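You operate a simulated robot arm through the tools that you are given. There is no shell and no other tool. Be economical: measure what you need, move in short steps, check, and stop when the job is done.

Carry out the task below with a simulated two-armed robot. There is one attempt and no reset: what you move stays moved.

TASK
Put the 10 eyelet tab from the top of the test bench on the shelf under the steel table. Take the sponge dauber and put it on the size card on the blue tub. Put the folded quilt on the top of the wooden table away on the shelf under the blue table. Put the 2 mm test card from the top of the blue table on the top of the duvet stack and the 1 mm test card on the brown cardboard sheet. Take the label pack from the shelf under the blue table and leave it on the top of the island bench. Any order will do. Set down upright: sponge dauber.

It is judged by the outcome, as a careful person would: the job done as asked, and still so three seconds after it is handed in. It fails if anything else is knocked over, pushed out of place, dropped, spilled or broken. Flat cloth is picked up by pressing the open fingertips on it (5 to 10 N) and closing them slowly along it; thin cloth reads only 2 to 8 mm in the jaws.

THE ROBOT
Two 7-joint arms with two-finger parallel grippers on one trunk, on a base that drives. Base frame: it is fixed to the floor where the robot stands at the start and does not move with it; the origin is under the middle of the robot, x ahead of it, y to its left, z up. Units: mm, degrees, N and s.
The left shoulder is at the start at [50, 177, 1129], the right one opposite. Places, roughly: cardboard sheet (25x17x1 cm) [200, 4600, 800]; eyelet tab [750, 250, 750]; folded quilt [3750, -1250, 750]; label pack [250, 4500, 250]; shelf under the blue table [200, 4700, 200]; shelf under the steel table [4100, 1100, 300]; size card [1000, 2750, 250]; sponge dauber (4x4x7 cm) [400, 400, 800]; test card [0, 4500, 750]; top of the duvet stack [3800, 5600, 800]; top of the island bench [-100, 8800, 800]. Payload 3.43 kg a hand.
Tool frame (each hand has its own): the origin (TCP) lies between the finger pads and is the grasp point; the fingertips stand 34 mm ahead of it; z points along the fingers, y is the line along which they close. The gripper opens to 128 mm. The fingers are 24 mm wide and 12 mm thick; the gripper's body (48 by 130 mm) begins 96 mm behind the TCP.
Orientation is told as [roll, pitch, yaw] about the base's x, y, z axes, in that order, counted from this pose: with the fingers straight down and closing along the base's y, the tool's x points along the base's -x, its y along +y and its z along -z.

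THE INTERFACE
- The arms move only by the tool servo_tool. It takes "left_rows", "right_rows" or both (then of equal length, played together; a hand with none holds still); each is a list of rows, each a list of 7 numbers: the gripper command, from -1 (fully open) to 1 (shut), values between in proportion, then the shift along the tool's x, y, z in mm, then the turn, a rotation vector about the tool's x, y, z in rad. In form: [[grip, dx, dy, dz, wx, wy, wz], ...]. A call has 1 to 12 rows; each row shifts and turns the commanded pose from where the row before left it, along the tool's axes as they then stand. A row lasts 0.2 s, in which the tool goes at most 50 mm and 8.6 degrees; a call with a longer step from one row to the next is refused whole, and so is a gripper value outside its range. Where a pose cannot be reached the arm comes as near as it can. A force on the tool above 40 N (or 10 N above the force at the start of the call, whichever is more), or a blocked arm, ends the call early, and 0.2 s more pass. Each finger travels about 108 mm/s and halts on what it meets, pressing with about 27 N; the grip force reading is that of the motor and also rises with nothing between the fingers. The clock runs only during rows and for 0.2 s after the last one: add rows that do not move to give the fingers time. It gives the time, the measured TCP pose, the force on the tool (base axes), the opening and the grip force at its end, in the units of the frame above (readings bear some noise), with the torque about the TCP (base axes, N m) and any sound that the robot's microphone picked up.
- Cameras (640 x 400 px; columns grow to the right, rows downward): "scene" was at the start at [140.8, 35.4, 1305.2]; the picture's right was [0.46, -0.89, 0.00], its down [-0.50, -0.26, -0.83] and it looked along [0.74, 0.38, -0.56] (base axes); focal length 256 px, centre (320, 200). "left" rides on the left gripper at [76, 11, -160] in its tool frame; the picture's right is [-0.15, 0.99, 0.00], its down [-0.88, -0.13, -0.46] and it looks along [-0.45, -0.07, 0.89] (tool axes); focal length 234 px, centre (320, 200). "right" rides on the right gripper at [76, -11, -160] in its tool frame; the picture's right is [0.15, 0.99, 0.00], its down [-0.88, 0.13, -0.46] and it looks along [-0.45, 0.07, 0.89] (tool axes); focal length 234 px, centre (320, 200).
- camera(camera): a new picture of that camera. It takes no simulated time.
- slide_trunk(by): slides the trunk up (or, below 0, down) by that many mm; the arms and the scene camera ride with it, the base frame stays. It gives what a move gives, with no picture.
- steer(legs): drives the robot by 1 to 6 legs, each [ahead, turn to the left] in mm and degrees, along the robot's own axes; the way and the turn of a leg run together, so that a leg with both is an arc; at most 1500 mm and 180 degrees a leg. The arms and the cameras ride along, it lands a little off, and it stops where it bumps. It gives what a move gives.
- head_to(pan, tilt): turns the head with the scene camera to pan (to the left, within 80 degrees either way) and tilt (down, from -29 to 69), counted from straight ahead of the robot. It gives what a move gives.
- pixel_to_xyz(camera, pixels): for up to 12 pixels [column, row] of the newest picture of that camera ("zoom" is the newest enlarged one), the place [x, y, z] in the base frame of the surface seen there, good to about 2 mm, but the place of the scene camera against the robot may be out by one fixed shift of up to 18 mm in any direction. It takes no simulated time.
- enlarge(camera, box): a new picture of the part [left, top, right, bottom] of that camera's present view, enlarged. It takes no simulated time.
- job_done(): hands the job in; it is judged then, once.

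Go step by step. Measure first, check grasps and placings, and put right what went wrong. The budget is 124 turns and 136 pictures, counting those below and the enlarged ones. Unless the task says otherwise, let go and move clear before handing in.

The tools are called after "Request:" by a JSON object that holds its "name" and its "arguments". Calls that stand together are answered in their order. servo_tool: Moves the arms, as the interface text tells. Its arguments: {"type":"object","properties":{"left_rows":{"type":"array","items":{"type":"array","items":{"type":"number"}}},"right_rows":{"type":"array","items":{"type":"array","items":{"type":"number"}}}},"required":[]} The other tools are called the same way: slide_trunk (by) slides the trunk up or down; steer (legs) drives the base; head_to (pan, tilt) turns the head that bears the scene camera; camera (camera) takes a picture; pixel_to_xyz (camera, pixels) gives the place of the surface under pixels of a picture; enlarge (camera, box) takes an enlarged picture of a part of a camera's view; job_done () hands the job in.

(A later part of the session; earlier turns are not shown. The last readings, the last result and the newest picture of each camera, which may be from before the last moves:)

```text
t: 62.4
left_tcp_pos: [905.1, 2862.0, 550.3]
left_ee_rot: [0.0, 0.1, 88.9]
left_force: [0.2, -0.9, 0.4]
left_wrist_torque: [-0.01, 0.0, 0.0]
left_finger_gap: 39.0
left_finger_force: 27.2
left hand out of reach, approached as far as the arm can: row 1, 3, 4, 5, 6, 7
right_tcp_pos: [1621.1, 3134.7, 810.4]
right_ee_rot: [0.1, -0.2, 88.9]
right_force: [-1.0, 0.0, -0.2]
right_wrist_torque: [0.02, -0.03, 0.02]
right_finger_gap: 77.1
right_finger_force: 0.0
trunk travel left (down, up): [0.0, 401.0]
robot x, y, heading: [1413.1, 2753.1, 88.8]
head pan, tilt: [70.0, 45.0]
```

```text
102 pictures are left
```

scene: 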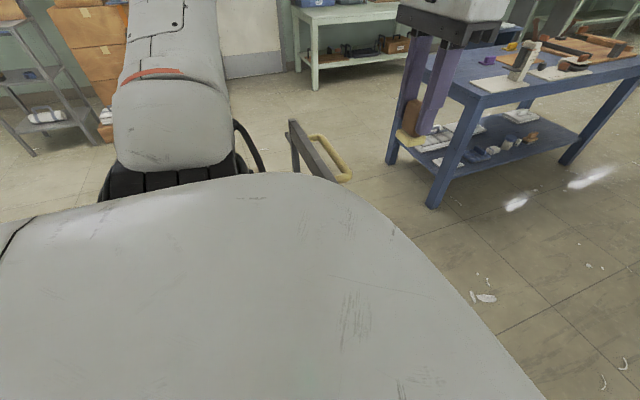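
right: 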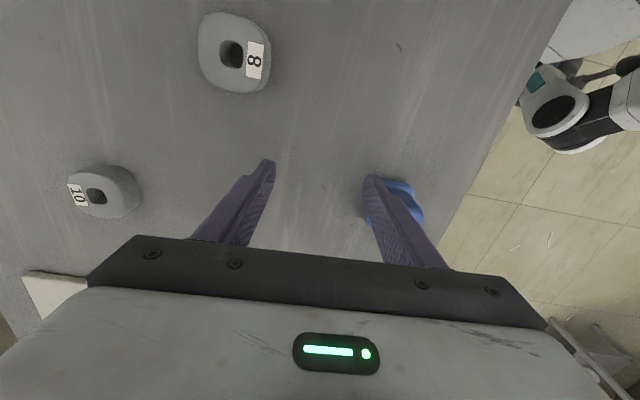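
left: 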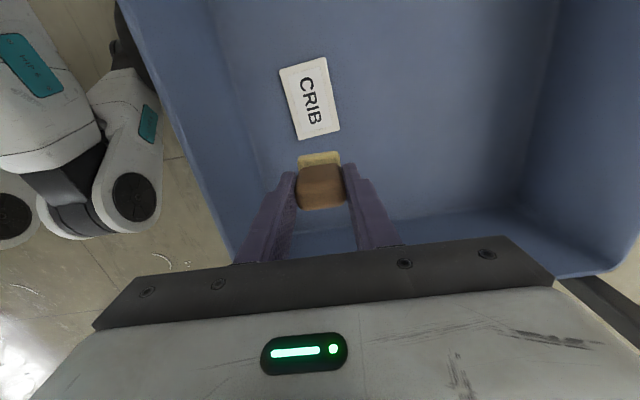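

The arm can't get directly abeam at that depth. I'll raise it, back the robot up 160 mm so the card lies further ahead of the shoulder, and retry.

Request:
{"name": "servo_tool", "arguments": {"left_rows": [[0.7, 0, 0, -45, 0, 0, 0], [0.7, 0, 0, -45, 0, 0, 0], [0.7, 0, 0, -45, 0, 0, 0], [0.7, 0, 0, -45, 0, 0, 0], [0.7, 0, 0, 0, 0, 0, 0]]}}

Request:
{"name": "steer", "arguments": {"legs": [[-170, 0]]}}

Request:
{"name": "camera", "arguments": {"camera": "left"}}

```text
t: 63.6
left_tcp_pos: [904.0, 2864.1, 728.9]
left_ee_rot: [0.0, 0.0, 88.9]
left_force: [0.3, -1.1, -0.5]
left_wrist_torque: [-0.01, 0.01, -0.01]
left_finger_gap: 38.7
left_finger_force: 26.5
right_tcp_pos: [1620.8, 3136.2, 809.5]
right_ee_rot: [0.1, -0.1, 88.9]
right_force: [0.7, -0.2, -1.1]
right_wrist_torque: [-0.01, 0.04, -0.01]
right_finger_gap: 76.8
right_finger_force: 0.0
trunk travel left (down, up): [0.0, 401.0]
robot x, y, heading: [1408.5, 2752.8, 89.1]
head pan, tilt: [70.0, 45.0]
```

```text
t: 65.1
left_tcp_pos: [901.2, 2692.9, 727.4]
left_ee_rot: [0.0, 0.1, 88.9]
left_force: [-0.2, -0.3, 0.0]
left_wrist_torque: [-0.01, 0.0, 0.01]
left_finger_gap: 38.8
left_finger_force: 27.5
right_tcp_pos: [1617.2, 2962.8, 811.2]
right_ee_rot: [0.1, -0.2, 88.7]
right_force: [0.0, -0.3, 1.4]
right_wrist_torque: [-0.02, -0.04, -0.01]
right_finger_gap: 76.8
right_finger_force: 0.0
trunk travel left (down, up): [0.0, 401.0]
robot x, y, heading: [1410.2, 2578.7, 89.0]
head pan, tilt: [70.0, 45.0]
```

```text
101 pictures are left
```

left: 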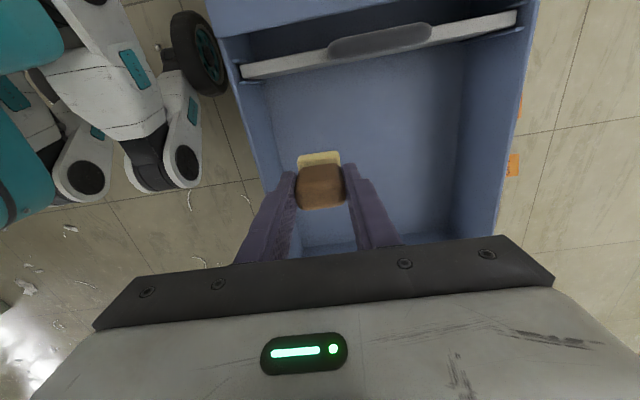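

The card is hidden below the dauber now. I'll move +113 mm in y at height, then check against the known card position.

Request:
{"name": "servo_tool", "arguments": {"left_rows": [[0.7, -40, -2, 0, 0, 0, 0], [0.7, -40, -2, 0, 0, 0, 0], [0.7, -33, -2, 0, 0, 0, 0], [0.7, 0, 0, 40, 0, 0, 0], [0.7, 0, 0, 40, 0, 0, 0], [0.7, 0, 0, 40, 0, 0, 0], [0.7, 0, 0, 40, 0, 0, 0], [0.7, 0, 0, 40, 0, 0, 0], [0.7, 0, 0, 0, 0, 0, 0]]}}

Request:
{"name": "camera", "arguments": {"camera": "left"}}

```text
t: 67.1
left_tcp_pos: [907.1, 2804.0, 527.6]
left_ee_rot: [0.0, 0.1, 88.8]
left_force: [-0.7, 0.2, -0.4]
left_wrist_torque: [0.01, 0.01, 0.01]
left_finger_gap: 39.1
left_finger_force: 27.0
right_tcp_pos: [1616.2, 2962.2, 809.9]
right_ee_rot: [0.1, 0.0, 88.8]
right_force: [0.0, -0.7, -0.1]
right_wrist_torque: [-0.01, -0.01, 0.0]
right_finger_gap: 77.0
right_finger_force: 0.0
trunk travel left (down, up): [0.0, 401.0]
robot x, y, heading: [1410.1, 2582.6, 88.6]
head pan, tilt: [70.0, 45.0]
```

```text
100 pictures are left
```

left: 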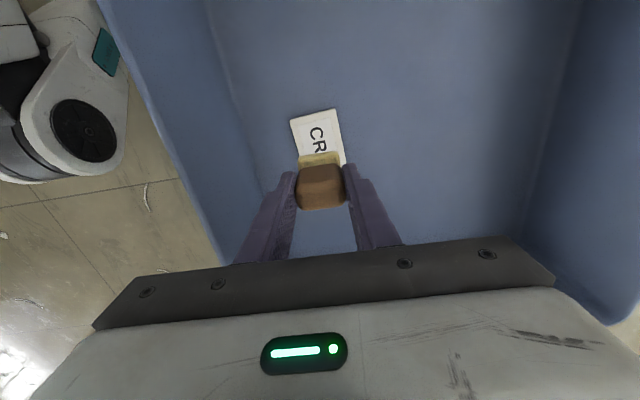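

The arm reaches with no limit warnings, and the hand is over the card. I'll descend in small final steps to contact at TCP z≈440.

Request:
{"name": "servo_tool", "arguments": {"left_rows": [[0.7, 0, -1, 40, 0, 0, 0], [0.7, -2, -1, 30, 0, 0, 0], [0.7, 0, 0, 10, 0, 0, 0], [0.7, 0, 0, 4, 0, 0, 0], [0.7, 0, 0, 3, 0, 0, 0], [0.7, 0, 0, 0, 0, 0, 0]]}}

Request:
{"name": "camera", "arguments": {"camera": "left"}}

```text
t: 68.5
left_tcp_pos: [909.8, 2806.1, 440.3]
left_ee_rot: [0.0, -0.1, 88.8]
left_force: [-0.3, 0.3, -0.3]
left_wrist_torque: [-0.01, -0.01, -0.01]
left_finger_gap: 39.0
left_finger_force: 27.0
right_tcp_pos: [1616.6, 2963.3, 810.3]
right_ee_rot: [0.1, -0.1, 88.8]
right_force: [-0.3, -0.9, 0.2]
right_wrist_torque: [-0.01, 0.02, -0.01]
right_finger_gap: 76.9
right_finger_force: 0.0
trunk travel left (down, up): [0.0, 401.0]
robot x, y, heading: [1408.3, 2585.8, 88.9]
head pan, tilt: [70.0, 45.0]
```

```text
99 pictures are left
```

left: 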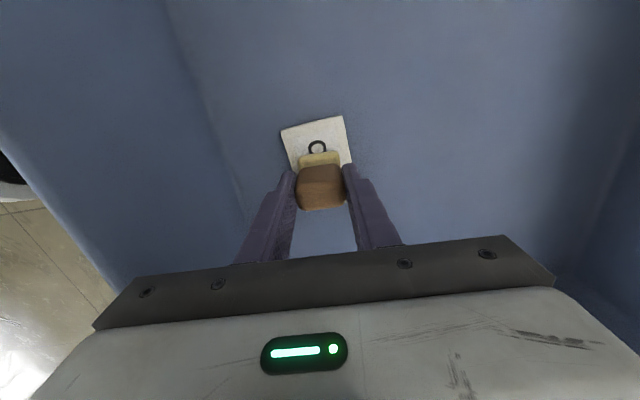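

No contact force yet. I'll creep down 2 mm at a time.

Request:
{"name": "servo_tool", "arguments": {"left_rows": [[0.7, 0, 0, 1.5, 0, 0, 0], [0.7, 0, 0, 1.5, 0, 0, 0], [0.7, 0, 0, 0, 0, 0, 0]]}}

Request:
{"name": "enlarge", "arguments": {"camera": "left", "box": [260, 100, 380, 230]}}

```text
t: 69.3
left_tcp_pos: [910.2, 2806.0, 438.2]
left_ee_rot: [0.1, 0.0, 88.7]
left_force: [-0.1, -2.8, 11.3]
left_wrist_torque: [-0.08, -0.05, 0.03]
left_finger_gap: 38.7
left_finger_force: 27.1
right_tcp_pos: [1617.4, 2963.6, 810.3]
right_ee_rot: [0.2, -0.2, 88.9]
right_force: [-0.5, -0.1, -0.5]
right_wrist_torque: [0.01, 0.02, 0.03]
right_finger_gap: 76.9
right_finger_force: 0.0
trunk travel left (down, up): [0.0, 401.0]
robot x, y, heading: [1408.3, 2581.2, 88.8]
head pan, tilt: [70.0, 45.0]
```

```text
3.08 times, centred on (320, 165) of left
```

zoom: 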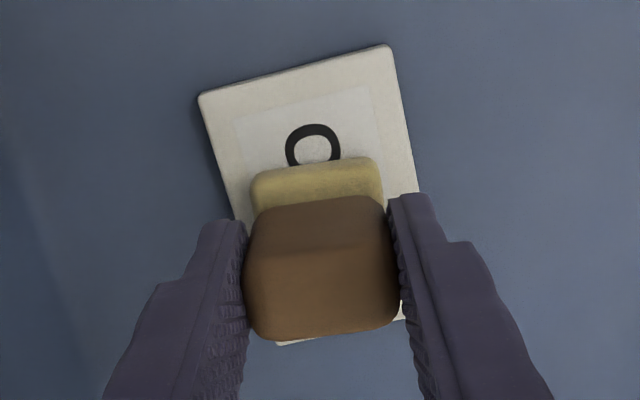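

Contact at 11 N, with the sponge sitting inside the card outline. I'll open slightly and lift away.

Request:
{"name": "servo_tool", "arguments": {"left_rows": [[0.3, 0, 0, 0, 0, 0, 0], [0.0, 0, 0, 0, 0, 0, 0], [-0.1, 0, 0, 0, 0, 0, 0], [-0.1, 0, 0, -10, 0, 0, 0], [-0.1, 0, 0, -40, 0, 0, 0], [-0.1, 0, 0, -45, 0, 0, 0], [-0.1, 0, 0, -45, 0, 0, 0], [-0.1, 0, 0, -45, 0, 0, 0], [-0.1, 0, 0, -45, 0, 0, 0], [-0.1, 0, 0, -45, 0, 0, 0], [-0.1, 0, 0, 0, 0, 0, 0]]}}

Request:
{"name": "camera", "arguments": {"camera": "left"}}

Request:
{"name": "slide_trunk", "arguments": {"by": 300}}

```text
t: 71.7
left_tcp_pos: [912.2, 2806.1, 712.8]
left_ee_rot: [0.0, 0.1, 88.8]
left_force: [0.3, -0.1, 0.1]
left_wrist_torque: [0.04, 0.0, 0.0]
left_finger_gap: 70.4
left_finger_force: 0.0
right_tcp_pos: [1617.3, 2963.2, 810.6]
right_ee_rot: [0.1, -0.2, 88.8]
right_force: [0.3, -0.6, -0.4]
right_wrist_torque: [-0.01, 0.0, -0.01]
right_finger_gap: 76.7
right_finger_force: 0.0
trunk travel left (down, up): [0.0, 401.0]
robot x, y, heading: [1406.0, 2579.0, 88.9]
head pan, tilt: [70.0, 45.0]
```

```text
97 pictures are left
```

left: 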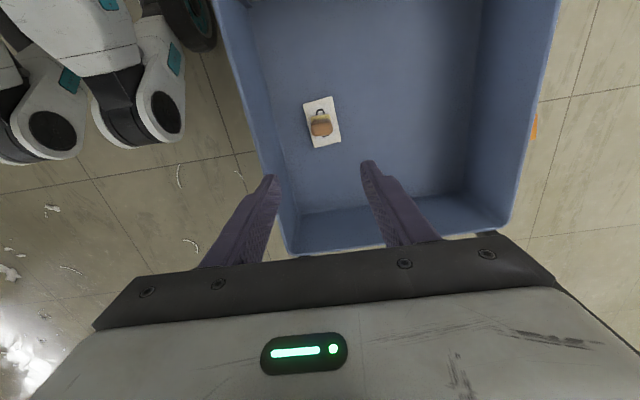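

```text
t: 74.7
left_tcp_pos: [912.4, 2805.3, 1011.0]
left_ee_rot: [0.0, 0.1, 88.8]
left_force: [-0.1, 0.6, 0.1]
left_wrist_torque: [0.03, 0.0, 0.02]
left_finger_gap: 70.4
left_finger_force: 0.1
right_tcp_pos: [1617.1, 2962.9, 1109.7]
right_ee_rot: [0.2, -0.2, 88.9]
right_force: [-0.1, -1.3, 0.2]
right_wrist_torque: [-0.03, -0.04, 0.0]
right_finger_gap: 76.8
right_finger_force: 0.0
trunk travel left (down, up): [-300.0, 101.0]
robot x, y, heading: [1409.3, 2581.9, 88.6]
head pan, tilt: [70.0, 45.0]
```

The dauber stands upright on the CRIB card at (320,122). Next I'll tuck the left arm and drive down the far side of the bench to fetch the "10" tab.

Request:
{"name": "servo_tool", "arguments": {"left_rows": [[-0.1, -20, -20, -40, 0, 0, 0], [-0.1, -25, -30, -25, 0, 0, 0], [-0.1, -30, -35, 0, 0, 0, 0], [-0.1, -30, -35, 0, 0, 0, 0], [-0.1, -25, -30, 0, 0, 0, 0], [-0.1, 0, 0, 0, 0, 0, 0]]}}

Request:
{"name": "steer", "arguments": {"legs": [[0, -178], [900, 0]]}}

Request:
{"name": "head_to", "arguments": {"pan": -15, "tilt": 25}}

Request:
{"name": "camera", "arguments": {"camera": "scene"}}

```text
t: 76.1
left_tcp_pos: [1067.0, 2933.2, 1076.1]
left_ee_rot: [0.0, 0.0, 88.8]
left_force: [0.3, 0.4, 0.5]
left_wrist_torque: [-0.03, -0.01, 0.01]
left_finger_gap: 70.3
left_finger_force: 0.0
right_tcp_pos: [1616.8, 2962.2, 1110.4]
right_ee_rot: [0.0, 0.0, 88.8]
right_force: [0.4, -0.1, 0.0]
right_wrist_torque: [-0.04, 0.0, -0.01]
right_finger_gap: 77.1
right_finger_force: 0.0
trunk travel left (down, up): [-300.0, 101.0]
robot x, y, heading: [1406.5, 2580.9, 88.9]
head pan, tilt: [70.0, 45.0]
```

```text
t: 88.1
left_tcp_pos: [1728.7, 1339.3, 1076.5]
left_ee_rot: [-0.1, 0.1, -91.1]
left_force: [0.0, -0.4, 1.4]
left_wrist_torque: [0.02, -0.01, 0.01]
left_finger_gap: 70.3
left_finger_force: 0.2
right_tcp_pos: [1178.6, 1309.3, 1111.0]
right_ee_rot: [0.1, -0.2, -91.2]
right_force: [-0.5, 0.3, -0.2]
right_wrist_torque: [0.02, 0.01, -0.01]
right_finger_gap: 76.7
right_finger_force: 0.0
trunk travel left (down, up): [-300.0, 101.0]
robot x, y, heading: [1388.5, 1692.2, -91.4]
head pan, tilt: [70.0, 45.0]
```

```text
t: 89.7
left_tcp_pos: [1728.0, 1340.3, 1077.2]
left_ee_rot: [-0.1, 0.1, -91.2]
left_force: [0.8, 0.0, 0.1]
left_wrist_torque: [0.0, 0.02, 0.01]
left_finger_gap: 70.2
left_finger_force: 0.1
right_tcp_pos: [1178.3, 1309.1, 1110.6]
right_ee_rot: [0.1, 0.0, -91.2]
right_force: [-0.2, 0.0, -0.6]
right_wrist_torque: [0.0, 0.02, 0.01]
right_finger_gap: 76.6
right_finger_force: 0.0
trunk travel left (down, up): [-300.0, 101.0]
robot x, y, heading: [1388.9, 1693.8, -91.1]
head pan, tilt: [-15.0, 25.0]
```

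```text
96 pictures are left
```

scene: 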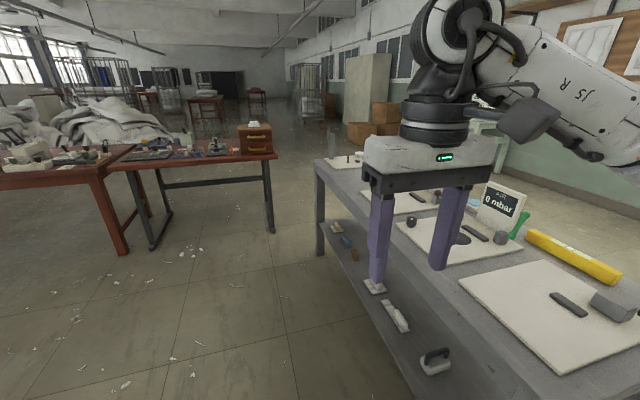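

Request:
{"name": "pixel_to_xyz", "arguments": {"camera": "scene", "pixels": [[325, 255], [330, 190], [272, 230], [150, 248], [318, 170], [245, 155], [130, 170], [350, 215]]}}

```text
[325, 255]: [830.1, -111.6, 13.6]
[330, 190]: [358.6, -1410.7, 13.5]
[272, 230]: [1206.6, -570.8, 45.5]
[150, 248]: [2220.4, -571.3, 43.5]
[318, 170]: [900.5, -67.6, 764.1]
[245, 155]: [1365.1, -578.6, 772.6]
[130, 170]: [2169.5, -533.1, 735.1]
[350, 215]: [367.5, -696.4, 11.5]
```

The bench's far edge is at x≈885 and the red table starts at y≈-535. I'll drive to about (1255,545) facing -y, so the right arm faces the tab.

Request:
{"name": "steer", "arguments": {"legs": [[0, -5.5], [1155, 0], [0, 6]]}}

Request:
{"name": "camera", "arguments": {"camera": "right"}}

```text
t: 96.7
left_tcp_pos: [1595.5, 180.7, 1076.5]
left_ee_rot: [0.0, 0.1, -90.6]
left_force: [-0.7, -0.4, 0.2]
left_wrist_torque: [-0.02, 0.02, 0.01]
left_finger_gap: 70.2
left_finger_force: 0.0
right_tcp_pos: [1045.3, 145.6, 1110.3]
right_ee_rot: [0.1, 0.0, -90.7]
right_force: [-0.3, 0.2, 0.3]
right_wrist_torque: [-0.03, 0.02, 0.0]
right_finger_gap: 76.4
right_finger_force: 0.0
trunk travel left (down, up): [-300.0, 101.0]
robot x, y, heading: [1251.9, 531.6, -90.8]
head pan, tilt: [-15.0, 25.0]
```

```text
95 pictures are left
```

right: 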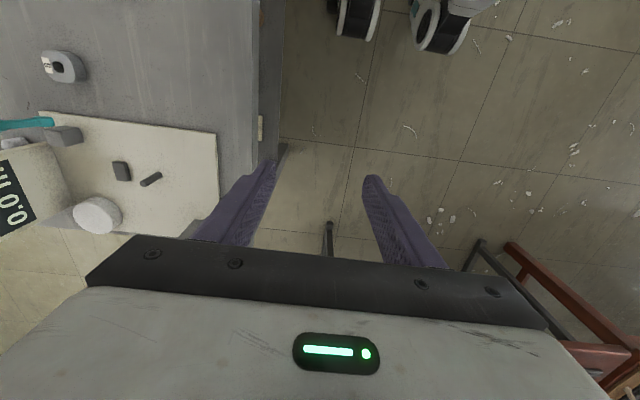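

I'll first line the right hand up at y≈322 outside the bench edge, lower it to z≈905, then slide it over the bench toward the tab.

Request:
{"name": "servo_tool", "arguments": {"right_rows": [[-0.2, 44, 0, 20, 0, 0, 0], [-0.2, 44, 0, 20, 0, 0, 0], [-0.2, 44, 0, 20, 0, 0, 0], [-0.2, 44, 0, 20, 0, 0, 0], [-0.2, 0, 0, 45, 0, 0, 0], [-0.2, 0, 0, 45, 0, 0, 0], [-0.2, 0, -40, 25, 0, 0, 0], [-0.2, 0, -47, 0, 0, 0, 0], [-0.2, 0, -47, 0, 0, 0, 0], [-0.2, 0, -47, 0, 0, 0, 0], [-0.2, 0, -47, 0, 0, 0, 0], [-0.2, 0, 0, 0, 0, 0, 0]]}}

Request:
{"name": "camera", "arguments": {"camera": "right"}}

```text
t: 99.3
left_tcp_pos: [1595.0, 180.1, 1076.3]
left_ee_rot: [0.0, 0.1, -90.8]
left_force: [0.8, 1.4, -0.3]
left_wrist_torque: [-0.01, -0.01, -0.01]
left_finger_gap: 70.2
left_finger_force: 0.1
right_tcp_pos: [831.3, 263.4, 942.9]
right_ee_rot: [0.1, 0.0, -90.9]
right_force: [0.0, 0.2, -0.2]
right_wrist_torque: [0.03, -0.03, -0.02]
right_finger_gap: 76.8
right_finger_force: 0.1
right hand out of reach, approached as far as the arm can: row 4, 5, 6, 7
trunk travel left (down, up): [-300.0, 101.0]
robot x, y, heading: [1252.6, 527.5, -90.9]
head pan, tilt: [-15.0, 25.0]
```

```text
94 pictures are left
```

right: 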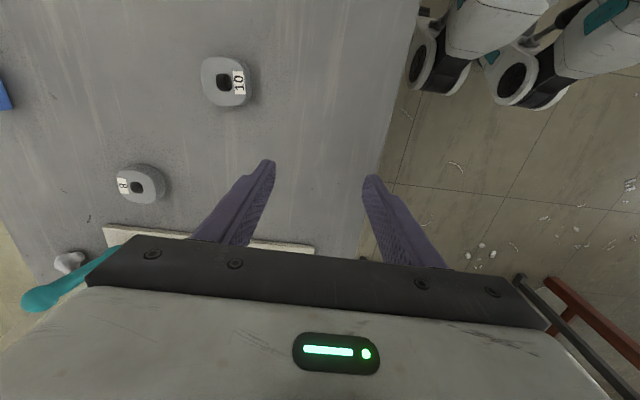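

The hand is at (831,263,943), and the "10" tab is at (225,82) in view. I'll measure it again and approach.

Request:
{"name": "pixel_to_xyz", "arguments": {"camera": "right", "pixels": [[204, 82], [247, 75], [225, 60], [228, 104], [238, 82], [215, 65]]}}

Request:
{"name": "servo_tool", "arguments": {"right_rows": [[-0.2, 0, -40, 0, 0, 0, 0], [-0.2, 20, -40, 0, 0, 0, 0], [-0.2, 39, -30, 0, 0, 0, 0], [-0.2, 0, 0, 0, 0, 0, 0]]}}

Request:
{"name": "camera", "arguments": {"camera": "right"}}

```text
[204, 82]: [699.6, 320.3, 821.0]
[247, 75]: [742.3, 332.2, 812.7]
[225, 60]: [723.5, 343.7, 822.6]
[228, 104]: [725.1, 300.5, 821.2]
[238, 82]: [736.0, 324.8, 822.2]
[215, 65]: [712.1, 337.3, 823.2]
```

```text
t: 100.3
left_tcp_pos: [1595.4, 179.6, 1076.4]
left_ee_rot: [0.0, 0.0, -90.8]
left_force: [0.4, -0.3, 0.2]
left_wrist_torque: [0.0, 0.01, -0.01]
left_finger_gap: 70.2
left_finger_force: 0.0
right_tcp_pos: [737.3, 306.1, 944.8]
right_ee_rot: [0.1, 0.1, -91.0]
right_force: [0.5, 0.3, -0.3]
right_wrist_torque: [0.01, 0.0, -0.02]
right_finger_gap: 76.7
right_finger_force: 0.1
right hand out of reach, approached as far as the arm can: row 3
trunk travel left (down, up): [-300.0, 101.0]
robot x, y, heading: [1254.4, 530.0, -90.8]
head pan, tilt: [-15.0, 25.0]
```

```text
93 pictures are left
```

right: 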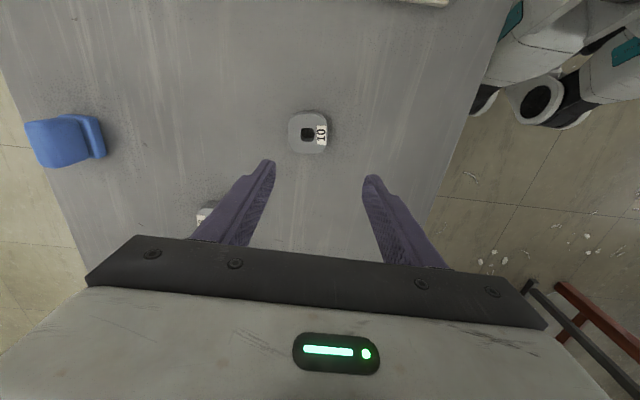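

The hand is 17 mm short in each direction at the reach limit. I'll back the robot up 50 mm (toward +y) to get comfortable reach, then fine-align.

Request:
{"name": "steer", "arguments": {"legs": [[-55, 0]]}}

Request:
{"name": "camera", "arguments": {"camera": "right"}}

```text
t: 101.3
left_tcp_pos: [1595.0, 234.3, 1077.1]
left_ee_rot: [0.0, -0.1, -90.7]
left_force: [0.3, 0.1, -0.3]
left_wrist_torque: [-0.01, -0.01, 0.01]
left_finger_gap: 70.2
left_finger_force: 0.2
right_tcp_pos: [738.4, 359.1, 943.9]
right_ee_rot: [0.2, -0.2, -91.1]
right_force: [-0.5, 0.4, 0.0]
right_wrist_torque: [-0.05, 0.02, 0.0]
right_finger_gap: 77.0
right_finger_force: 0.0
trunk travel left (down, up): [-300.0, 101.0]
robot x, y, heading: [1254.4, 585.7, -90.9]
head pan, tilt: [-15.0, 25.0]
```

```text
92 pictures are left
```

right: 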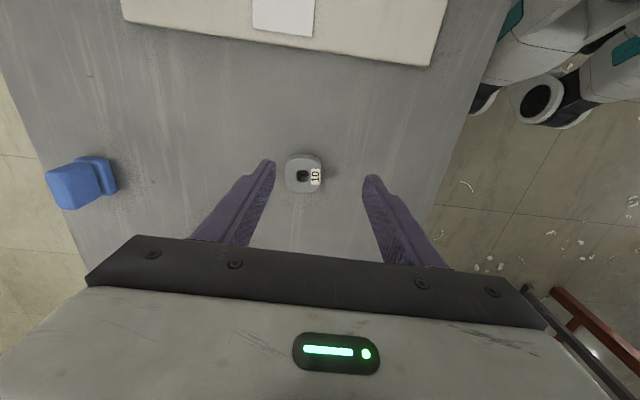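

I'll align over the tab at (720,322) and drop to z≈885 to verify.

Request:
{"name": "servo_tool", "arguments": {"right_rows": [[-0.2, -20, -9, 20, 0, 0, 0], [-0.2, -17, -9, 20, 0, 0, 0], [-0.2, 0, 0, 20, 0, 0, 0], [-0.2, 0, 0, 0, 0, 0, 0]]}}

Request:
{"name": "camera", "arguments": {"camera": "right"}}

Request:
{"name": "enlarge", "arguments": {"camera": "right", "box": [240, 100, 400, 220]}}

Request:
{"name": "pixel_to_xyz", "arguments": {"camera": "zoom", "pixels": [[240, 160], [390, 160], [320, 90], [320, 230], [320, 160]]}}

```text
t: 102.3
left_tcp_pos: [1595.1, 234.3, 1077.2]
left_ee_rot: [0.0, 0.1, -90.7]
left_force: [0.7, 0.1, 0.5]
left_wrist_torque: [0.01, 0.01, 0.01]
left_finger_gap: 70.3
left_finger_force: 0.0
right_tcp_pos: [723.9, 316.9, 885.5]
right_ee_rot: [0.1, -0.2, -91.2]
right_force: [0.3, 0.1, -0.1]
right_wrist_torque: [0.01, -0.04, 0.02]
right_finger_gap: 77.0
right_finger_force: 0.0
right hand out of reach, approached as far as the arm can: row 1, 2
trunk travel left (down, up): [-300.0, 101.0]
robot x, y, heading: [1251.5, 580.7, -90.7]
head pan, tilt: [-15.0, 25.0]
```

```text
91 pictures are left
```

right: 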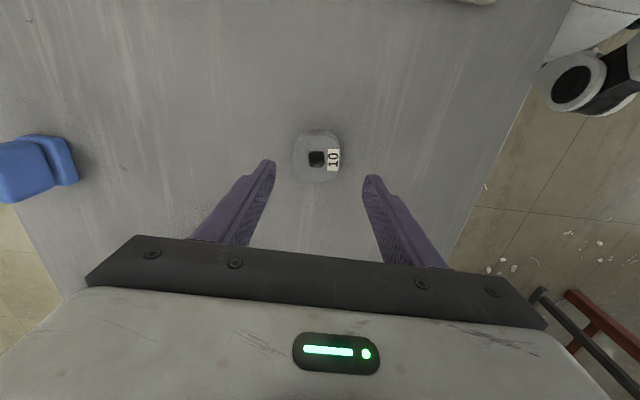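

```text
3.33 times, centred on (320, 160) of right
```

zoom: 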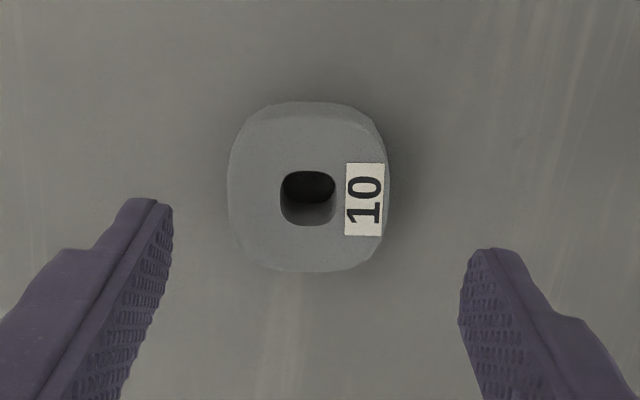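

```text
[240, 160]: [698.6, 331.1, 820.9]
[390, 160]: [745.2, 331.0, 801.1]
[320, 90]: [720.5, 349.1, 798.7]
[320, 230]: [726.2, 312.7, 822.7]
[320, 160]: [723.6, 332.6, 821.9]
```

It is aligned: the centre is ≈(720,322) and the hand is at (724,317). I'll correct by 4 mm, descend to z≈838 and grip.

Request:
{"name": "servo_tool", "arguments": {"right_rows": [[-0.2, 5, -3, 20, 0, 0, 0], [-0.2, 0, 0, 20, 0, 0, 0], [-0.2, 0, 0, 7, 0, 0, 0], [-0.2, 0, 0, 0, 0, 0, 0], [0.2, 0, 0, 0, 0, 0, 0], [0.6, 0, 0, 0, 0, 0, 0], [0.6, 0, 0, 0, 0, 0, 0], [0.6, 0, 0, 0, 0, 0, 0]]}}

Request:
{"name": "enlarge", "arguments": {"camera": "right", "box": [240, 100, 400, 220]}}

```text
t: 104.1
left_tcp_pos: [1596.0, 233.8, 1075.6]
left_ee_rot: [0.0, 0.2, -90.7]
left_force: [-0.4, 0.9, -0.3]
left_wrist_torque: [-0.01, 0.0, 0.02]
left_finger_gap: 70.5
left_finger_force: 0.2
right_tcp_pos: [721.7, 322.8, 838.1]
right_ee_rot: [0.1, 0.0, -91.2]
right_force: [-0.6, 0.0, 0.4]
right_wrist_torque: [-0.03, 0.04, 0.02]
right_finger_gap: 46.0
right_finger_force: 26.9
trunk travel left (down, up): [-300.0, 101.0]
robot x, y, heading: [1256.8, 584.1, -90.9]
head pan, tilt: [-15.0, 25.0]
```

```text
3.33 times, centred on (320, 160) of right
```

zoom: 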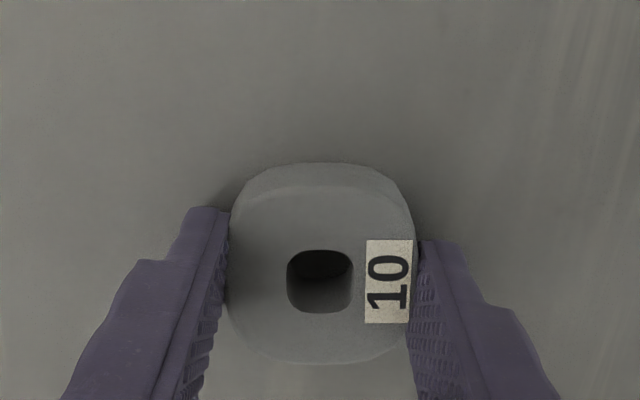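

The tab is gripped (46 mm, 26.9 N). I'll lift, retract over the aisle, and turn to face +x to survey the steel table.

Request:
{"name": "servo_tool", "arguments": {"right_rows": [[0.6, 0, 0, -20, 0, 0, 0], [0.6, 0, 0, -40, 0, 0, 0], [0.6, 0, 20, -40, 0, 0, 0], [0.6, -20, 40, -10, 0, 0, 0], [0.6, -20, 40, -10, 0, 0, 0], [0.6, -20, 40, -10, 0, 0, 0], [0.6, -20, 40, -10, 0, 0, 0], [0.6, -10, 40, -10, 0, 0, 0], [0.6, 0, 40, -10, 0, 0, 0], [0.6, 0, 20, 0, 0, 0, 0], [0.6, 0, 0, 0, 0, 0, 0]]}}

Request:
{"name": "steer", "arguments": {"legs": [[0, 91]]}}

Request:
{"name": "head_to", "arguments": {"pan": 0, "tilt": 15}}

Request:
{"name": "camera", "arguments": {"camera": "scene"}}

```text
t: 106.5
left_tcp_pos: [1594.8, 233.7, 1077.9]
left_ee_rot: [0.0, 0.0, -90.7]
left_force: [-0.1, 0.0, -0.4]
left_wrist_torque: [-0.01, -0.03, -0.02]
left_finger_gap: 70.3
left_finger_force: 0.1
right_tcp_pos: [1004.6, 226.1, 999.7]
right_ee_rot: [0.2, -0.1, -91.0]
right_force: [0.0, -0.7, -0.4]
right_wrist_torque: [0.0, -0.01, -0.02]
right_finger_gap: 45.9
right_finger_force: 26.5
right hand out of reach, approached as far as the arm can: row 2
trunk travel left (down, up): [-300.0, 101.0]
robot x, y, heading: [1257.0, 585.9, -90.8]
head pan, tilt: [-15.0, 25.0]
```

```text
t: 110.7
left_tcp_pos: [1593.8, 933.5, 1076.2]
left_ee_rot: [0.0, 0.1, 0.4]
left_force: [-0.6, -0.2, -0.2]
left_wrist_torque: [0.02, 0.0, 0.01]
left_finger_gap: 70.4
left_finger_force: 0.1
right_tcp_pos: [1613.9, 343.3, 997.8]
right_ee_rot: [0.3, 0.0, -0.1]
right_force: [0.0, -0.2, -0.1]
right_wrist_torque: [0.01, -0.01, -0.01]
right_finger_gap: 45.7
right_finger_force: 26.9
trunk travel left (down, up): [-300.0, 101.0]
robot x, y, heading: [1253.4, 584.0, 0.2]
head pan, tilt: [-15.0, 25.0]
```

```text
t: 111.5
left_tcp_pos: [1594.0, 933.2, 1075.5]
left_ee_rot: [0.0, 0.1, 0.4]
left_force: [-0.5, -0.8, 0.4]
left_wrist_torque: [-0.01, 0.0, -0.02]
left_finger_gap: 70.3
left_finger_force: 0.0
right_tcp_pos: [1614.3, 341.5, 998.4]
right_ee_rot: [0.3, -0.1, 0.0]
right_force: [-0.1, 0.4, -0.6]
right_wrist_torque: [0.02, 0.0, 0.01]
right_finger_gap: 46.0
right_finger_force: 27.0
trunk travel left (down, up): [-300.0, 101.0]
robot x, y, heading: [1252.8, 580.7, 0.5]
head pan, tilt: [0.0, 15.0]
```

```text
88 pictures are left
```

scene: 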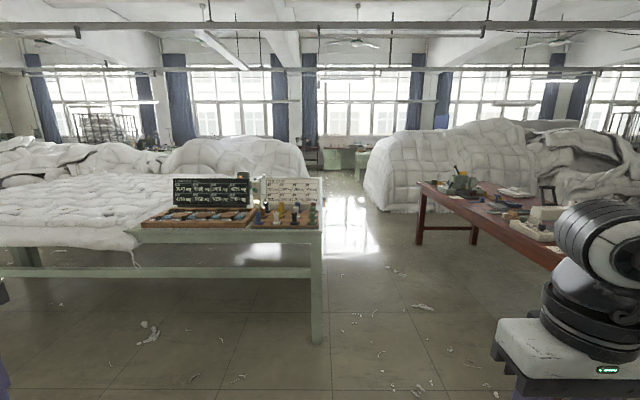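

The steel table isn't obvious from here; it's probably behind the mint table, near (273,180). I'll measure the aisle.

Request:
{"name": "pixel_to_xyz", "arguments": {"camera": "scene", "pixels": [[318, 338], [325, 232], [418, 242], [475, 240], [370, 205], [345, 165], [255, 150], [235, 160], [345, 200], [560, 255], [320, 320]]}}

Request:
{"name": "enlarge", "arguments": {"camera": "scene", "box": [220, 120, 420, 245]}}

```text
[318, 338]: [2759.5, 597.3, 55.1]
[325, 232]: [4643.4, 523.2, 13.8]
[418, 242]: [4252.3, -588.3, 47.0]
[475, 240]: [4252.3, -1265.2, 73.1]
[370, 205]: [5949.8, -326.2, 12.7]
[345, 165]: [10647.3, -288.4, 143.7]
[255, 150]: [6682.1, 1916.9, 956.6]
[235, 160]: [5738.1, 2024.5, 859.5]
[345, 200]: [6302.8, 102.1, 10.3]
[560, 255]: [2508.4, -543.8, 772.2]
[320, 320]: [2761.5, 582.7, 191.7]
```

```text
3.20 times, centred on (320, 182) of scene
```

zoom: 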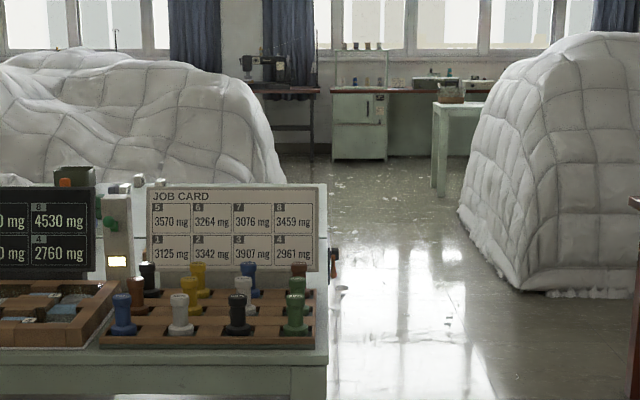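

The aisle runs between the mint table's corner (2760,597) and the red tables' edge at y≈-544. I'll drive down it to about (3300,30) and look left.

Request:
{"name": "steer", "arguments": {"legs": [[0, -26], [1275, 0], [0, 26], [900, 0]]}}

Request:
{"name": "head_to", "arguments": {"pan": 45, "tilt": 25}}

Request:
{"name": "camera", "arguments": {"camera": "scene"}}

Request:
{"name": "head_to", "arguments": {"pan": -60, "tilt": 25}}

Request:
{"name": "camera", "arguments": {"camera": "scene"}}

```text
t: 124.9
left_tcp_pos: [3643.3, 418.2, 1077.1]
left_ee_rot: [0.0, 0.1, 1.3]
left_force: [0.5, 0.3, -0.2]
left_wrist_torque: [0.0, -0.01, 0.02]
left_finger_gap: 70.3
left_finger_force: 0.0
right_tcp_pos: [3670.8, -172.5, 998.3]
right_ee_rot: [0.1, -0.1, 0.7]
right_force: [1.0, -0.1, 0.1]
right_wrist_torque: [0.0, 0.01, 0.01]
right_finger_gap: 46.0
right_finger_force: 27.1
trunk travel left (down, up): [-300.0, 101.0]
robot x, y, heading: [3305.4, 65.8, 0.8]
head pan, tilt: [0.0, 15.0]
```

```text
t: 126.0
left_tcp_pos: [3643.6, 418.3, 1076.9]
left_ee_rot: [0.0, 0.2, 1.2]
left_force: [0.3, -0.6, 0.9]
left_wrist_torque: [-0.03, -0.01, 0.01]
left_finger_gap: 70.3
left_finger_force: 0.0
right_tcp_pos: [3670.8, -172.9, 999.0]
right_ee_rot: [0.2, -0.1, 0.8]
right_force: [0.5, 0.0, -0.1]
right_wrist_torque: [0.03, 0.01, -0.01]
right_finger_gap: 45.8
right_finger_force: 26.9
trunk travel left (down, up): [-300.0, 101.0]
robot x, y, heading: [3303.1, 60.2, 1.3]
head pan, tilt: [45.0, 25.0]
```

```text
86 pictures are left
```

scene: 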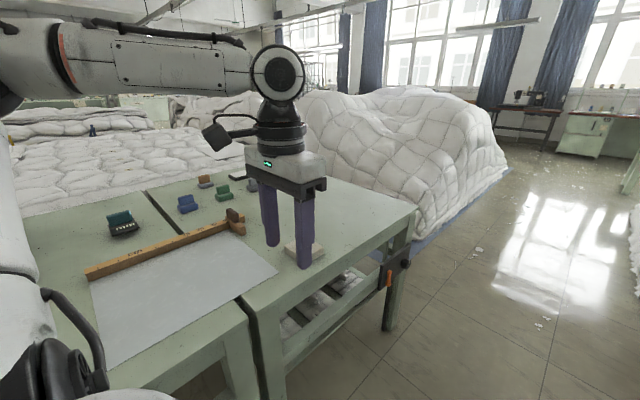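

```text
t: 127.8
left_tcp_pos: [3644.8, 418.2, 1076.0]
left_ee_rot: [-0.1, 0.2, 1.1]
left_force: [-0.5, 0.2, 0.1]
left_wrist_torque: [-0.01, 0.02, -0.03]
left_finger_gap: 70.6
left_finger_force: 0.2
right_tcp_pos: [3670.0, -172.8, 998.3]
right_ee_rot: [0.2, -0.1, 0.8]
right_force: [0.4, -0.8, -0.6]
right_wrist_torque: [-0.01, -0.01, 0.01]
right_finger_gap: 45.8
right_finger_force: 26.4
trunk travel left (down, up): [-300.0, 101.0]
robot x, y, heading: [3307.2, 65.4, 1.4]
head pan, tilt: [-60.0, 25.0]
```

```text
85 pictures are left
```

scene: 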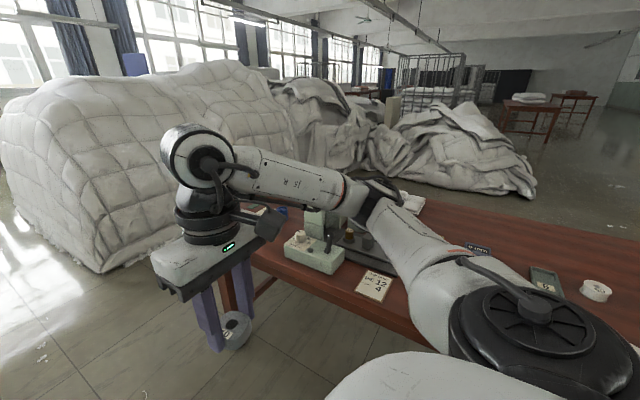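

The mint table beside me has a lower shelf at (320,310). I'll check whether that is the shelf at (4100,1100,300), and look at it more closely.

Request:
{"name": "head_to", "arguments": {"pan": 45, "tilt": 25}}

Request:
{"name": "enlarge", "arguments": {"camera": "scene", "box": [240, 220, 440, 370]}}

Request:
{"name": "camera", "arguments": {"camera": "scene"}}

Request:
{"name": "pixel_to_xyz", "arguments": {"camera": "scene", "pixels": [[300, 322], [345, 295], [390, 322], [415, 205], [255, 310], [400, 265], [325, 300], [235, 370], [275, 180], [310, 285], [160, 300]]}}

```text
t: 129.7
left_tcp_pos: [3642.2, 418.4, 1075.7]
left_ee_rot: [0.0, 0.1, 1.2]
left_force: [0.2, 0.1, 0.1]
left_wrist_torque: [-0.03, -0.02, -0.01]
left_finger_gap: 70.3
left_finger_force: 0.0
right_tcp_pos: [3671.3, -171.8, 997.5]
right_ee_rot: [0.2, -0.1, 0.8]
right_force: [-0.3, 0.0, -1.1]
right_wrist_torque: [0.04, -0.02, 0.0]
right_finger_gap: 45.8
right_finger_force: 27.0
trunk travel left (down, up): [-300.0, 101.0]
robot x, y, heading: [3305.3, 68.3, 1.1]
head pan, tilt: [45.0, 25.0]
```

```text
2.67 times, centred on (340, 295) of scene
```

zoom: 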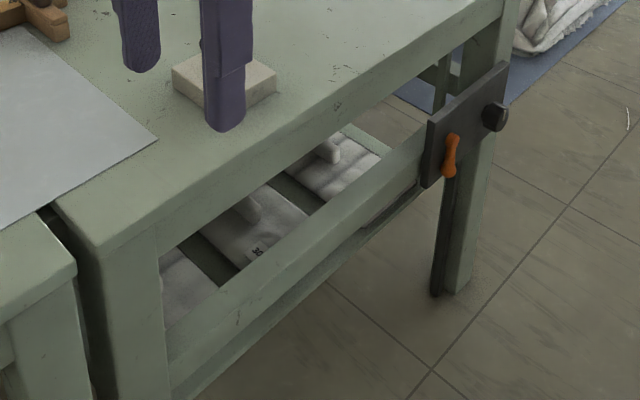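

```text
83 pictures are left
```

scene: 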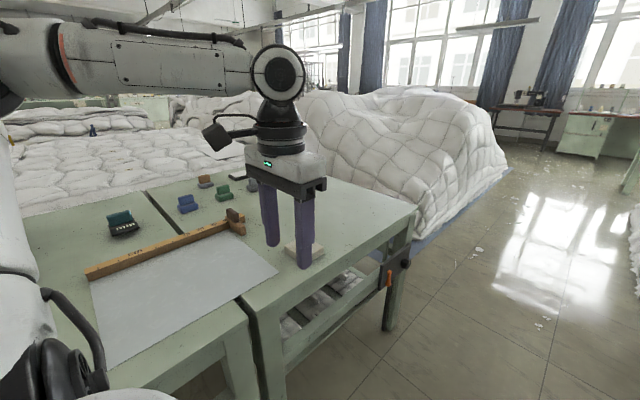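

```text
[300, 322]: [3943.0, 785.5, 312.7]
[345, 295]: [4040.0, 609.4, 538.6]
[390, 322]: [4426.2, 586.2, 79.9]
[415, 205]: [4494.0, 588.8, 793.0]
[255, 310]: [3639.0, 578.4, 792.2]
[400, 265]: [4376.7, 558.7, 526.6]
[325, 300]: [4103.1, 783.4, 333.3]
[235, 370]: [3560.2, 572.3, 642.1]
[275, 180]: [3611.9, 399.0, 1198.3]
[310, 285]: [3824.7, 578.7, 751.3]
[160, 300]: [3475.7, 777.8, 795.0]
```

This table (x 3640–4494, y ≥ 580) matches the steel-table shelf location. A front rail at z≈540 blocks this side, so I'll drive on to view the +x end.

Request:
{"name": "steer", "arguments": {"legs": [[1400, -2]]}}

Request:
{"name": "head_to", "arguments": {"pan": 78, "tilt": 35}}

Request:
{"name": "camera", "arguments": {"camera": "scene"}}

Request:
{"name": "slide_trunk", "arguments": {"by": -290}}

Request:
{"name": "camera", "arguments": {"camera": "scene"}}

```text
t: 136.6
left_tcp_pos: [5046.3, 421.1, 1075.5]
left_ee_rot: [0.0, 0.2, -0.2]
left_force: [0.1, -0.1, 0.5]
left_wrist_torque: [-0.01, -0.04, 0.03]
left_finger_gap: 70.5
left_finger_force: 0.1
right_tcp_pos: [5061.5, -171.0, 999.2]
right_ee_rot: [0.3, -0.1, -0.5]
right_force: [-1.3, 0.5, -0.3]
right_wrist_torque: [-0.03, 0.03, -0.01]
right_finger_gap: 45.8
right_finger_force: 27.5
trunk travel left (down, up): [-300.0, 101.0]
robot x, y, heading: [4701.1, 74.9, -0.1]
head pan, tilt: [45.0, 25.0]
```

```text
t: 137.6
left_tcp_pos: [5047.9, 421.5, 1076.6]
left_ee_rot: [0.1, 0.1, -0.2]
left_force: [-0.4, -0.4, 0.3]
left_wrist_torque: [0.01, 0.04, 0.0]
left_finger_gap: 70.3
left_finger_force: 0.0
right_tcp_pos: [5060.9, -170.2, 998.5]
right_ee_rot: [0.2, 0.0, -0.6]
right_force: [-0.9, -0.2, -0.3]
right_wrist_torque: [0.01, 0.0, -0.03]
right_finger_gap: 45.7
right_finger_force: 27.2
trunk travel left (down, up): [-300.0, 101.0]
robot x, y, heading: [4700.8, 69.8, -0.3]
head pan, tilt: [78.0, 35.0]
```

```text
82 pictures are left
```

scene: 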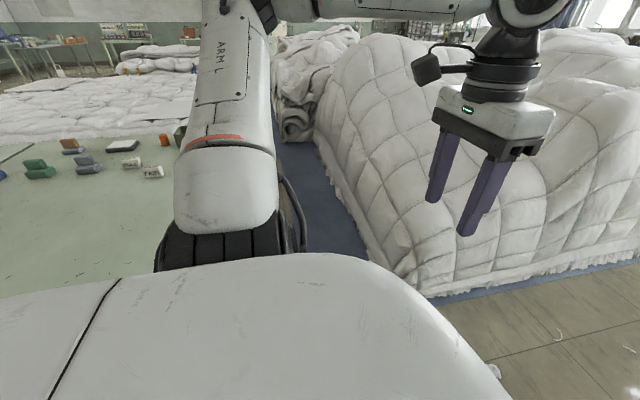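

```text
t: 140.5
left_tcp_pos: [5047.6, 420.3, 787.1]
left_ee_rot: [0.0, 0.1, -0.2]
left_force: [0.1, -0.3, 1.0]
left_wrist_torque: [-0.01, -0.03, 0.01]
left_finger_gap: 70.6
left_finger_force: 0.0
right_tcp_pos: [5059.4, -170.0, 709.2]
right_ee_rot: [0.2, -0.1, -0.5]
right_force: [0.2, 0.6, -0.5]
right_wrist_torque: [-0.01, 0.0, 0.0]
right_finger_gap: 45.9
right_finger_force: 27.2
trunk travel left (down, up): [-10.0, 391.0]
robot x, y, heading: [4704.2, 74.0, -0.2]
head pan, tilt: [78.0, 35.0]
```

```text
81 pictures are left
```

scene: 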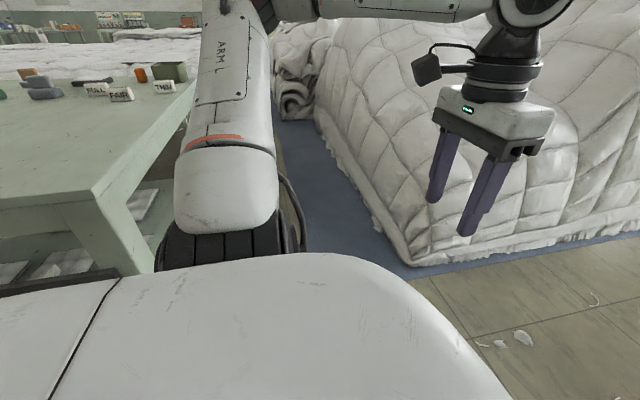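

There's a blue-mat corridor between the table and the pile, and the table's +x end looks open. I'll raise the trunk, turn toward it, and look under.

Request:
{"name": "slide_trunk", "arguments": {"by": 290}}

Request:
{"name": "steer", "arguments": {"legs": [[0, 110]]}}

Request:
{"name": "head_to", "arguments": {"pan": 0, "tilt": 35}}

Request:
{"name": "camera", "arguments": {"camera": "scene"}}

```text
t: 143.4
left_tcp_pos: [5046.3, 420.9, 1077.4]
left_ee_rot: [-0.1, 0.2, -0.3]
left_force: [0.7, 0.3, -0.4]
left_wrist_torque: [0.01, -0.03, -0.02]
left_finger_gap: 70.3
left_finger_force: 0.1
right_tcp_pos: [5060.6, -170.7, 999.4]
right_ee_rot: [0.2, -0.1, -0.7]
right_force: [1.3, 0.1, -1.0]
right_wrist_torque: [-0.04, -0.02, 0.01]
right_finger_gap: 45.6
right_finger_force: 27.1
trunk travel left (down, up): [-300.0, 101.0]
robot x, y, heading: [4701.5, 76.7, -0.3]
head pan, tilt: [78.0, 35.0]
```

```text
t: 148.4
left_tcp_pos: [4257.9, 283.0, 1074.7]
left_ee_rot: [0.0, 0.2, 109.5]
left_force: [-0.7, -0.2, -0.1]
left_wrist_torque: [0.01, 0.01, -0.02]
left_finger_gap: 70.4
left_finger_force: 0.0
right_tcp_pos: [4810.3, 494.9, 999.1]
right_ee_rot: [0.3, -0.1, 109.2]
right_force: [0.0, -0.1, -0.4]
right_wrist_torque: [0.01, 0.01, -0.01]
right_finger_gap: 45.6
right_finger_force: 26.4
trunk travel left (down, up): [-300.0, 101.0]
robot x, y, heading: [4703.4, 73.6, 109.6]
head pan, tilt: [78.0, 35.0]
```

```text
t: 149.9
left_tcp_pos: [4257.9, 281.9, 1077.4]
left_ee_rot: [-0.1, 0.1, 109.6]
left_force: [0.0, -0.4, 0.6]
left_wrist_torque: [-0.01, 0.04, -0.01]
left_finger_gap: 70.3
left_finger_force: 0.1
right_tcp_pos: [4810.2, 495.3, 998.5]
right_ee_rot: [0.3, -0.2, 109.2]
right_force: [0.6, -1.1, 0.2]
right_wrist_torque: [0.05, 0.01, 0.01]
right_finger_gap: 46.0
right_finger_force: 27.2
trunk travel left (down, up): [-300.0, 101.0]
robot x, y, heading: [4701.4, 73.8, 109.5]
head pan, tilt: [0.0, 35.0]
```

```text
80 pictures are left
```

scene: 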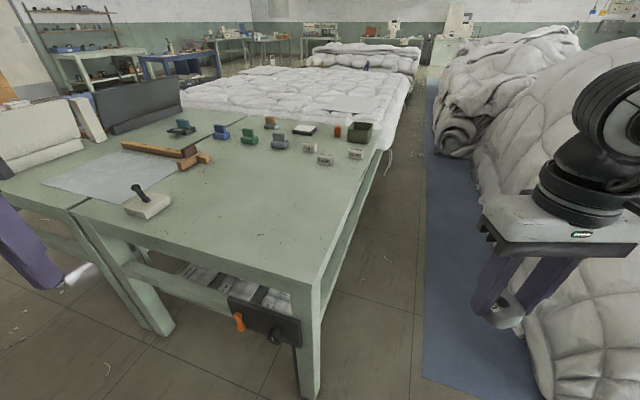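

Request:
{"name": "enlarge", "arguments": {"camera": "scene", "box": [160, 140, 440, 400]}}

Request:
{"name": "pixel_to_xyz", "arguments": {"camera": "scene", "pixels": [[425, 370], [425, 250], [440, 155], [480, 185], [312, 395], [300, 285], [380, 152], [387, 175], [340, 245], [355, 210], [530, 340], [400, 300]]}}

```text
1.54 times, centred on (300, 270) of scene
```

zoom: 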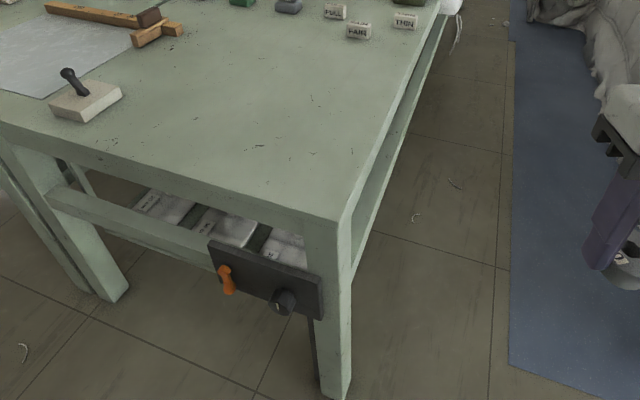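

```text
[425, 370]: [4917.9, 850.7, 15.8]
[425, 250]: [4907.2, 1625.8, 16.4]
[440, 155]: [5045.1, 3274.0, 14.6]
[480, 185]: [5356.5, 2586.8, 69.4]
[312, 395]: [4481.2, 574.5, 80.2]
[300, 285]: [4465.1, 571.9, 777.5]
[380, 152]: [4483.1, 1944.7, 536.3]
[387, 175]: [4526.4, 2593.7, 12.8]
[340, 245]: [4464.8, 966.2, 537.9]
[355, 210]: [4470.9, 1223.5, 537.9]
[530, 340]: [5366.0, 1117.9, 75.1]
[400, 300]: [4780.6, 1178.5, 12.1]
```

There are rails at z≈538 around the table with the shelf below at ≈300. I'll lower the trunk to see the openings more from the side.

Request:
{"name": "slide_trunk", "arguments": {"by": -300}}

Request:
{"name": "head_to", "arguments": {"pan": 10, "tilt": 38}}

Request:
{"name": "enlarge", "arguments": {"camera": "scene", "box": [120, 80, 480, 400]}}

Request:
{"name": "pixel_to_xyz", "arguments": {"camera": "zoom", "pixels": [[240, 190], [240, 215], [240, 235], [350, 240], [330, 205], [300, 215], [180, 165], [150, 180], [400, 200], [280, 180]]}}

```text
t: 152.9
left_tcp_pos: [4258.1, 281.6, 777.4]
left_ee_rot: [0.0, 0.1, 109.5]
left_force: [0.2, 0.1, 0.4]
left_wrist_torque: [-0.02, -0.02, -0.02]
left_finger_gap: 70.2
left_finger_force: 0.0
right_tcp_pos: [4810.6, 495.2, 699.9]
right_ee_rot: [0.2, -0.1, 109.1]
right_force: [1.0, 0.2, -0.1]
right_wrist_torque: [0.02, -0.02, -0.03]
right_finger_gap: 45.7
right_finger_force: 27.2
trunk travel left (down, up): [0.0, 401.0]
robot x, y, heading: [4701.8, 70.3, 109.4]
head pan, tilt: [0.0, 35.0]
```

```text
t: 153.7
left_tcp_pos: [4258.8, 282.4, 777.1]
left_ee_rot: [0.0, 0.2, 109.4]
left_force: [0.1, -0.5, -0.1]
left_wrist_torque: [0.02, -0.02, -0.02]
left_finger_gap: 70.4
left_finger_force: 0.1
right_tcp_pos: [4811.1, 494.3, 698.1]
right_ee_rot: [0.2, -0.1, 109.2]
right_force: [-0.8, 0.6, 0.6]
right_wrist_torque: [-0.02, 0.01, -0.01]
right_finger_gap: 46.2
right_finger_force: 26.8
trunk travel left (down, up): [0.0, 401.0]
robot x, y, heading: [4701.1, 72.2, 109.4]
head pan, tilt: [10.0, 38.0]
```

```text
1.25 times, centred on (300, 240) of scene
```

zoom: 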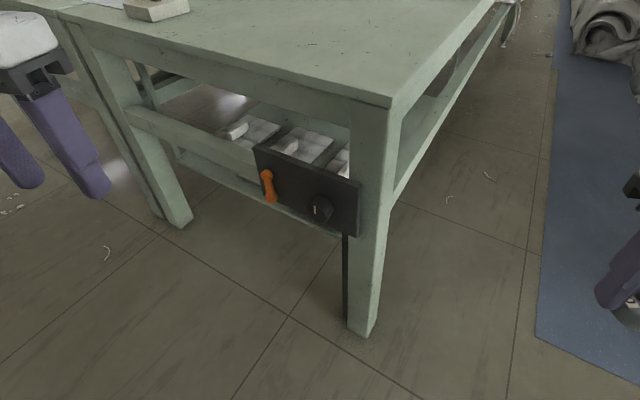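

```text
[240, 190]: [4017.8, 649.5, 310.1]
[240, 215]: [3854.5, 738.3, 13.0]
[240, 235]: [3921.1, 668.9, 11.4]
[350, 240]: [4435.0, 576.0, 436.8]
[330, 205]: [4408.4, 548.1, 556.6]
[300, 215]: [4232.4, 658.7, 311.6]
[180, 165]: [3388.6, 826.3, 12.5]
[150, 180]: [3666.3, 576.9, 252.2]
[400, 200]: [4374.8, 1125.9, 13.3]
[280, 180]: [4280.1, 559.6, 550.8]
```

The shelf front edge is near y≈640 at z≈300, with white pads on it. I'll drive to about (4110,-25) facing the front of this table to find a free spot.

Request:
{"name": "steer", "arguments": {"legs": [[0, 80], [600, 0], [0, -99.5]]}}

Request:
{"name": "head_to", "arguments": {"pan": 0, "tilt": 38}}

Request:
{"name": "camera", "arguments": {"camera": "scene"}}

```text
t: 156.6
left_tcp_pos: [4304.5, -212.5, 774.8]
left_ee_rot: [-0.2, 0.0, 170.3]
left_force: [-0.8, 0.2, 0.2]
left_wrist_torque: [-0.03, -0.03, -0.01]
left_finger_gap: 70.3
left_finger_force: 0.0
right_tcp_pos: [4392.7, 384.2, 698.4]
right_ee_rot: [-0.3, 0.0, 168.1]
right_force: [0.3, -0.2, -0.9]
right_wrist_torque: [0.01, 0.04, 0.04]
right_finger_gap: 45.5
right_finger_force: 26.7
trunk travel left (down, up): [0.0, 401.0]
robot x, y, heading: [4703.3, 72.1, 170.1]
head pan, tilt: [10.0, 38.0]
stopped in leg 1: the robot was blocked; the commanded pose is now the measured one
```

```text
t: 157.3
left_tcp_pos: [4306.3, -212.7, 777.2]
left_ee_rot: [-0.2, 0.1, 170.3]
left_force: [0.8, 0.2, -0.7]
left_wrist_torque: [0.0, 0.04, -0.03]
left_finger_gap: 70.4
left_finger_force: 0.0
right_tcp_pos: [4392.6, 383.3, 698.6]
right_ee_rot: [-0.5, 0.1, 168.2]
right_force: [0.3, 0.3, 0.0]
right_wrist_torque: [-0.01, 0.0, 0.02]
right_finger_gap: 45.7
right_finger_force: 26.6
trunk travel left (down, up): [0.0, 401.0]
robot x, y, heading: [4702.1, 72.2, 170.2]
head pan, tilt: [0.0, 38.0]
```

```text
77 pictures are left
```

scene: 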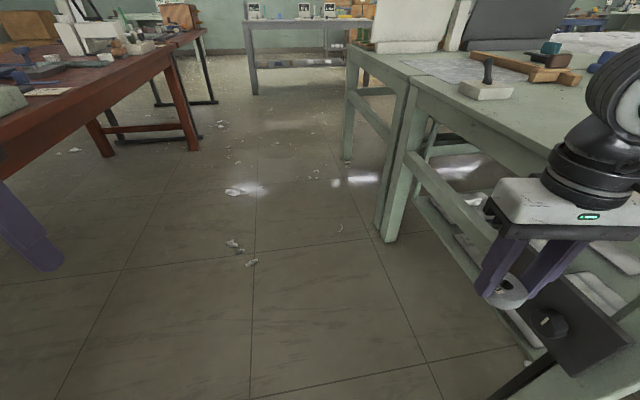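

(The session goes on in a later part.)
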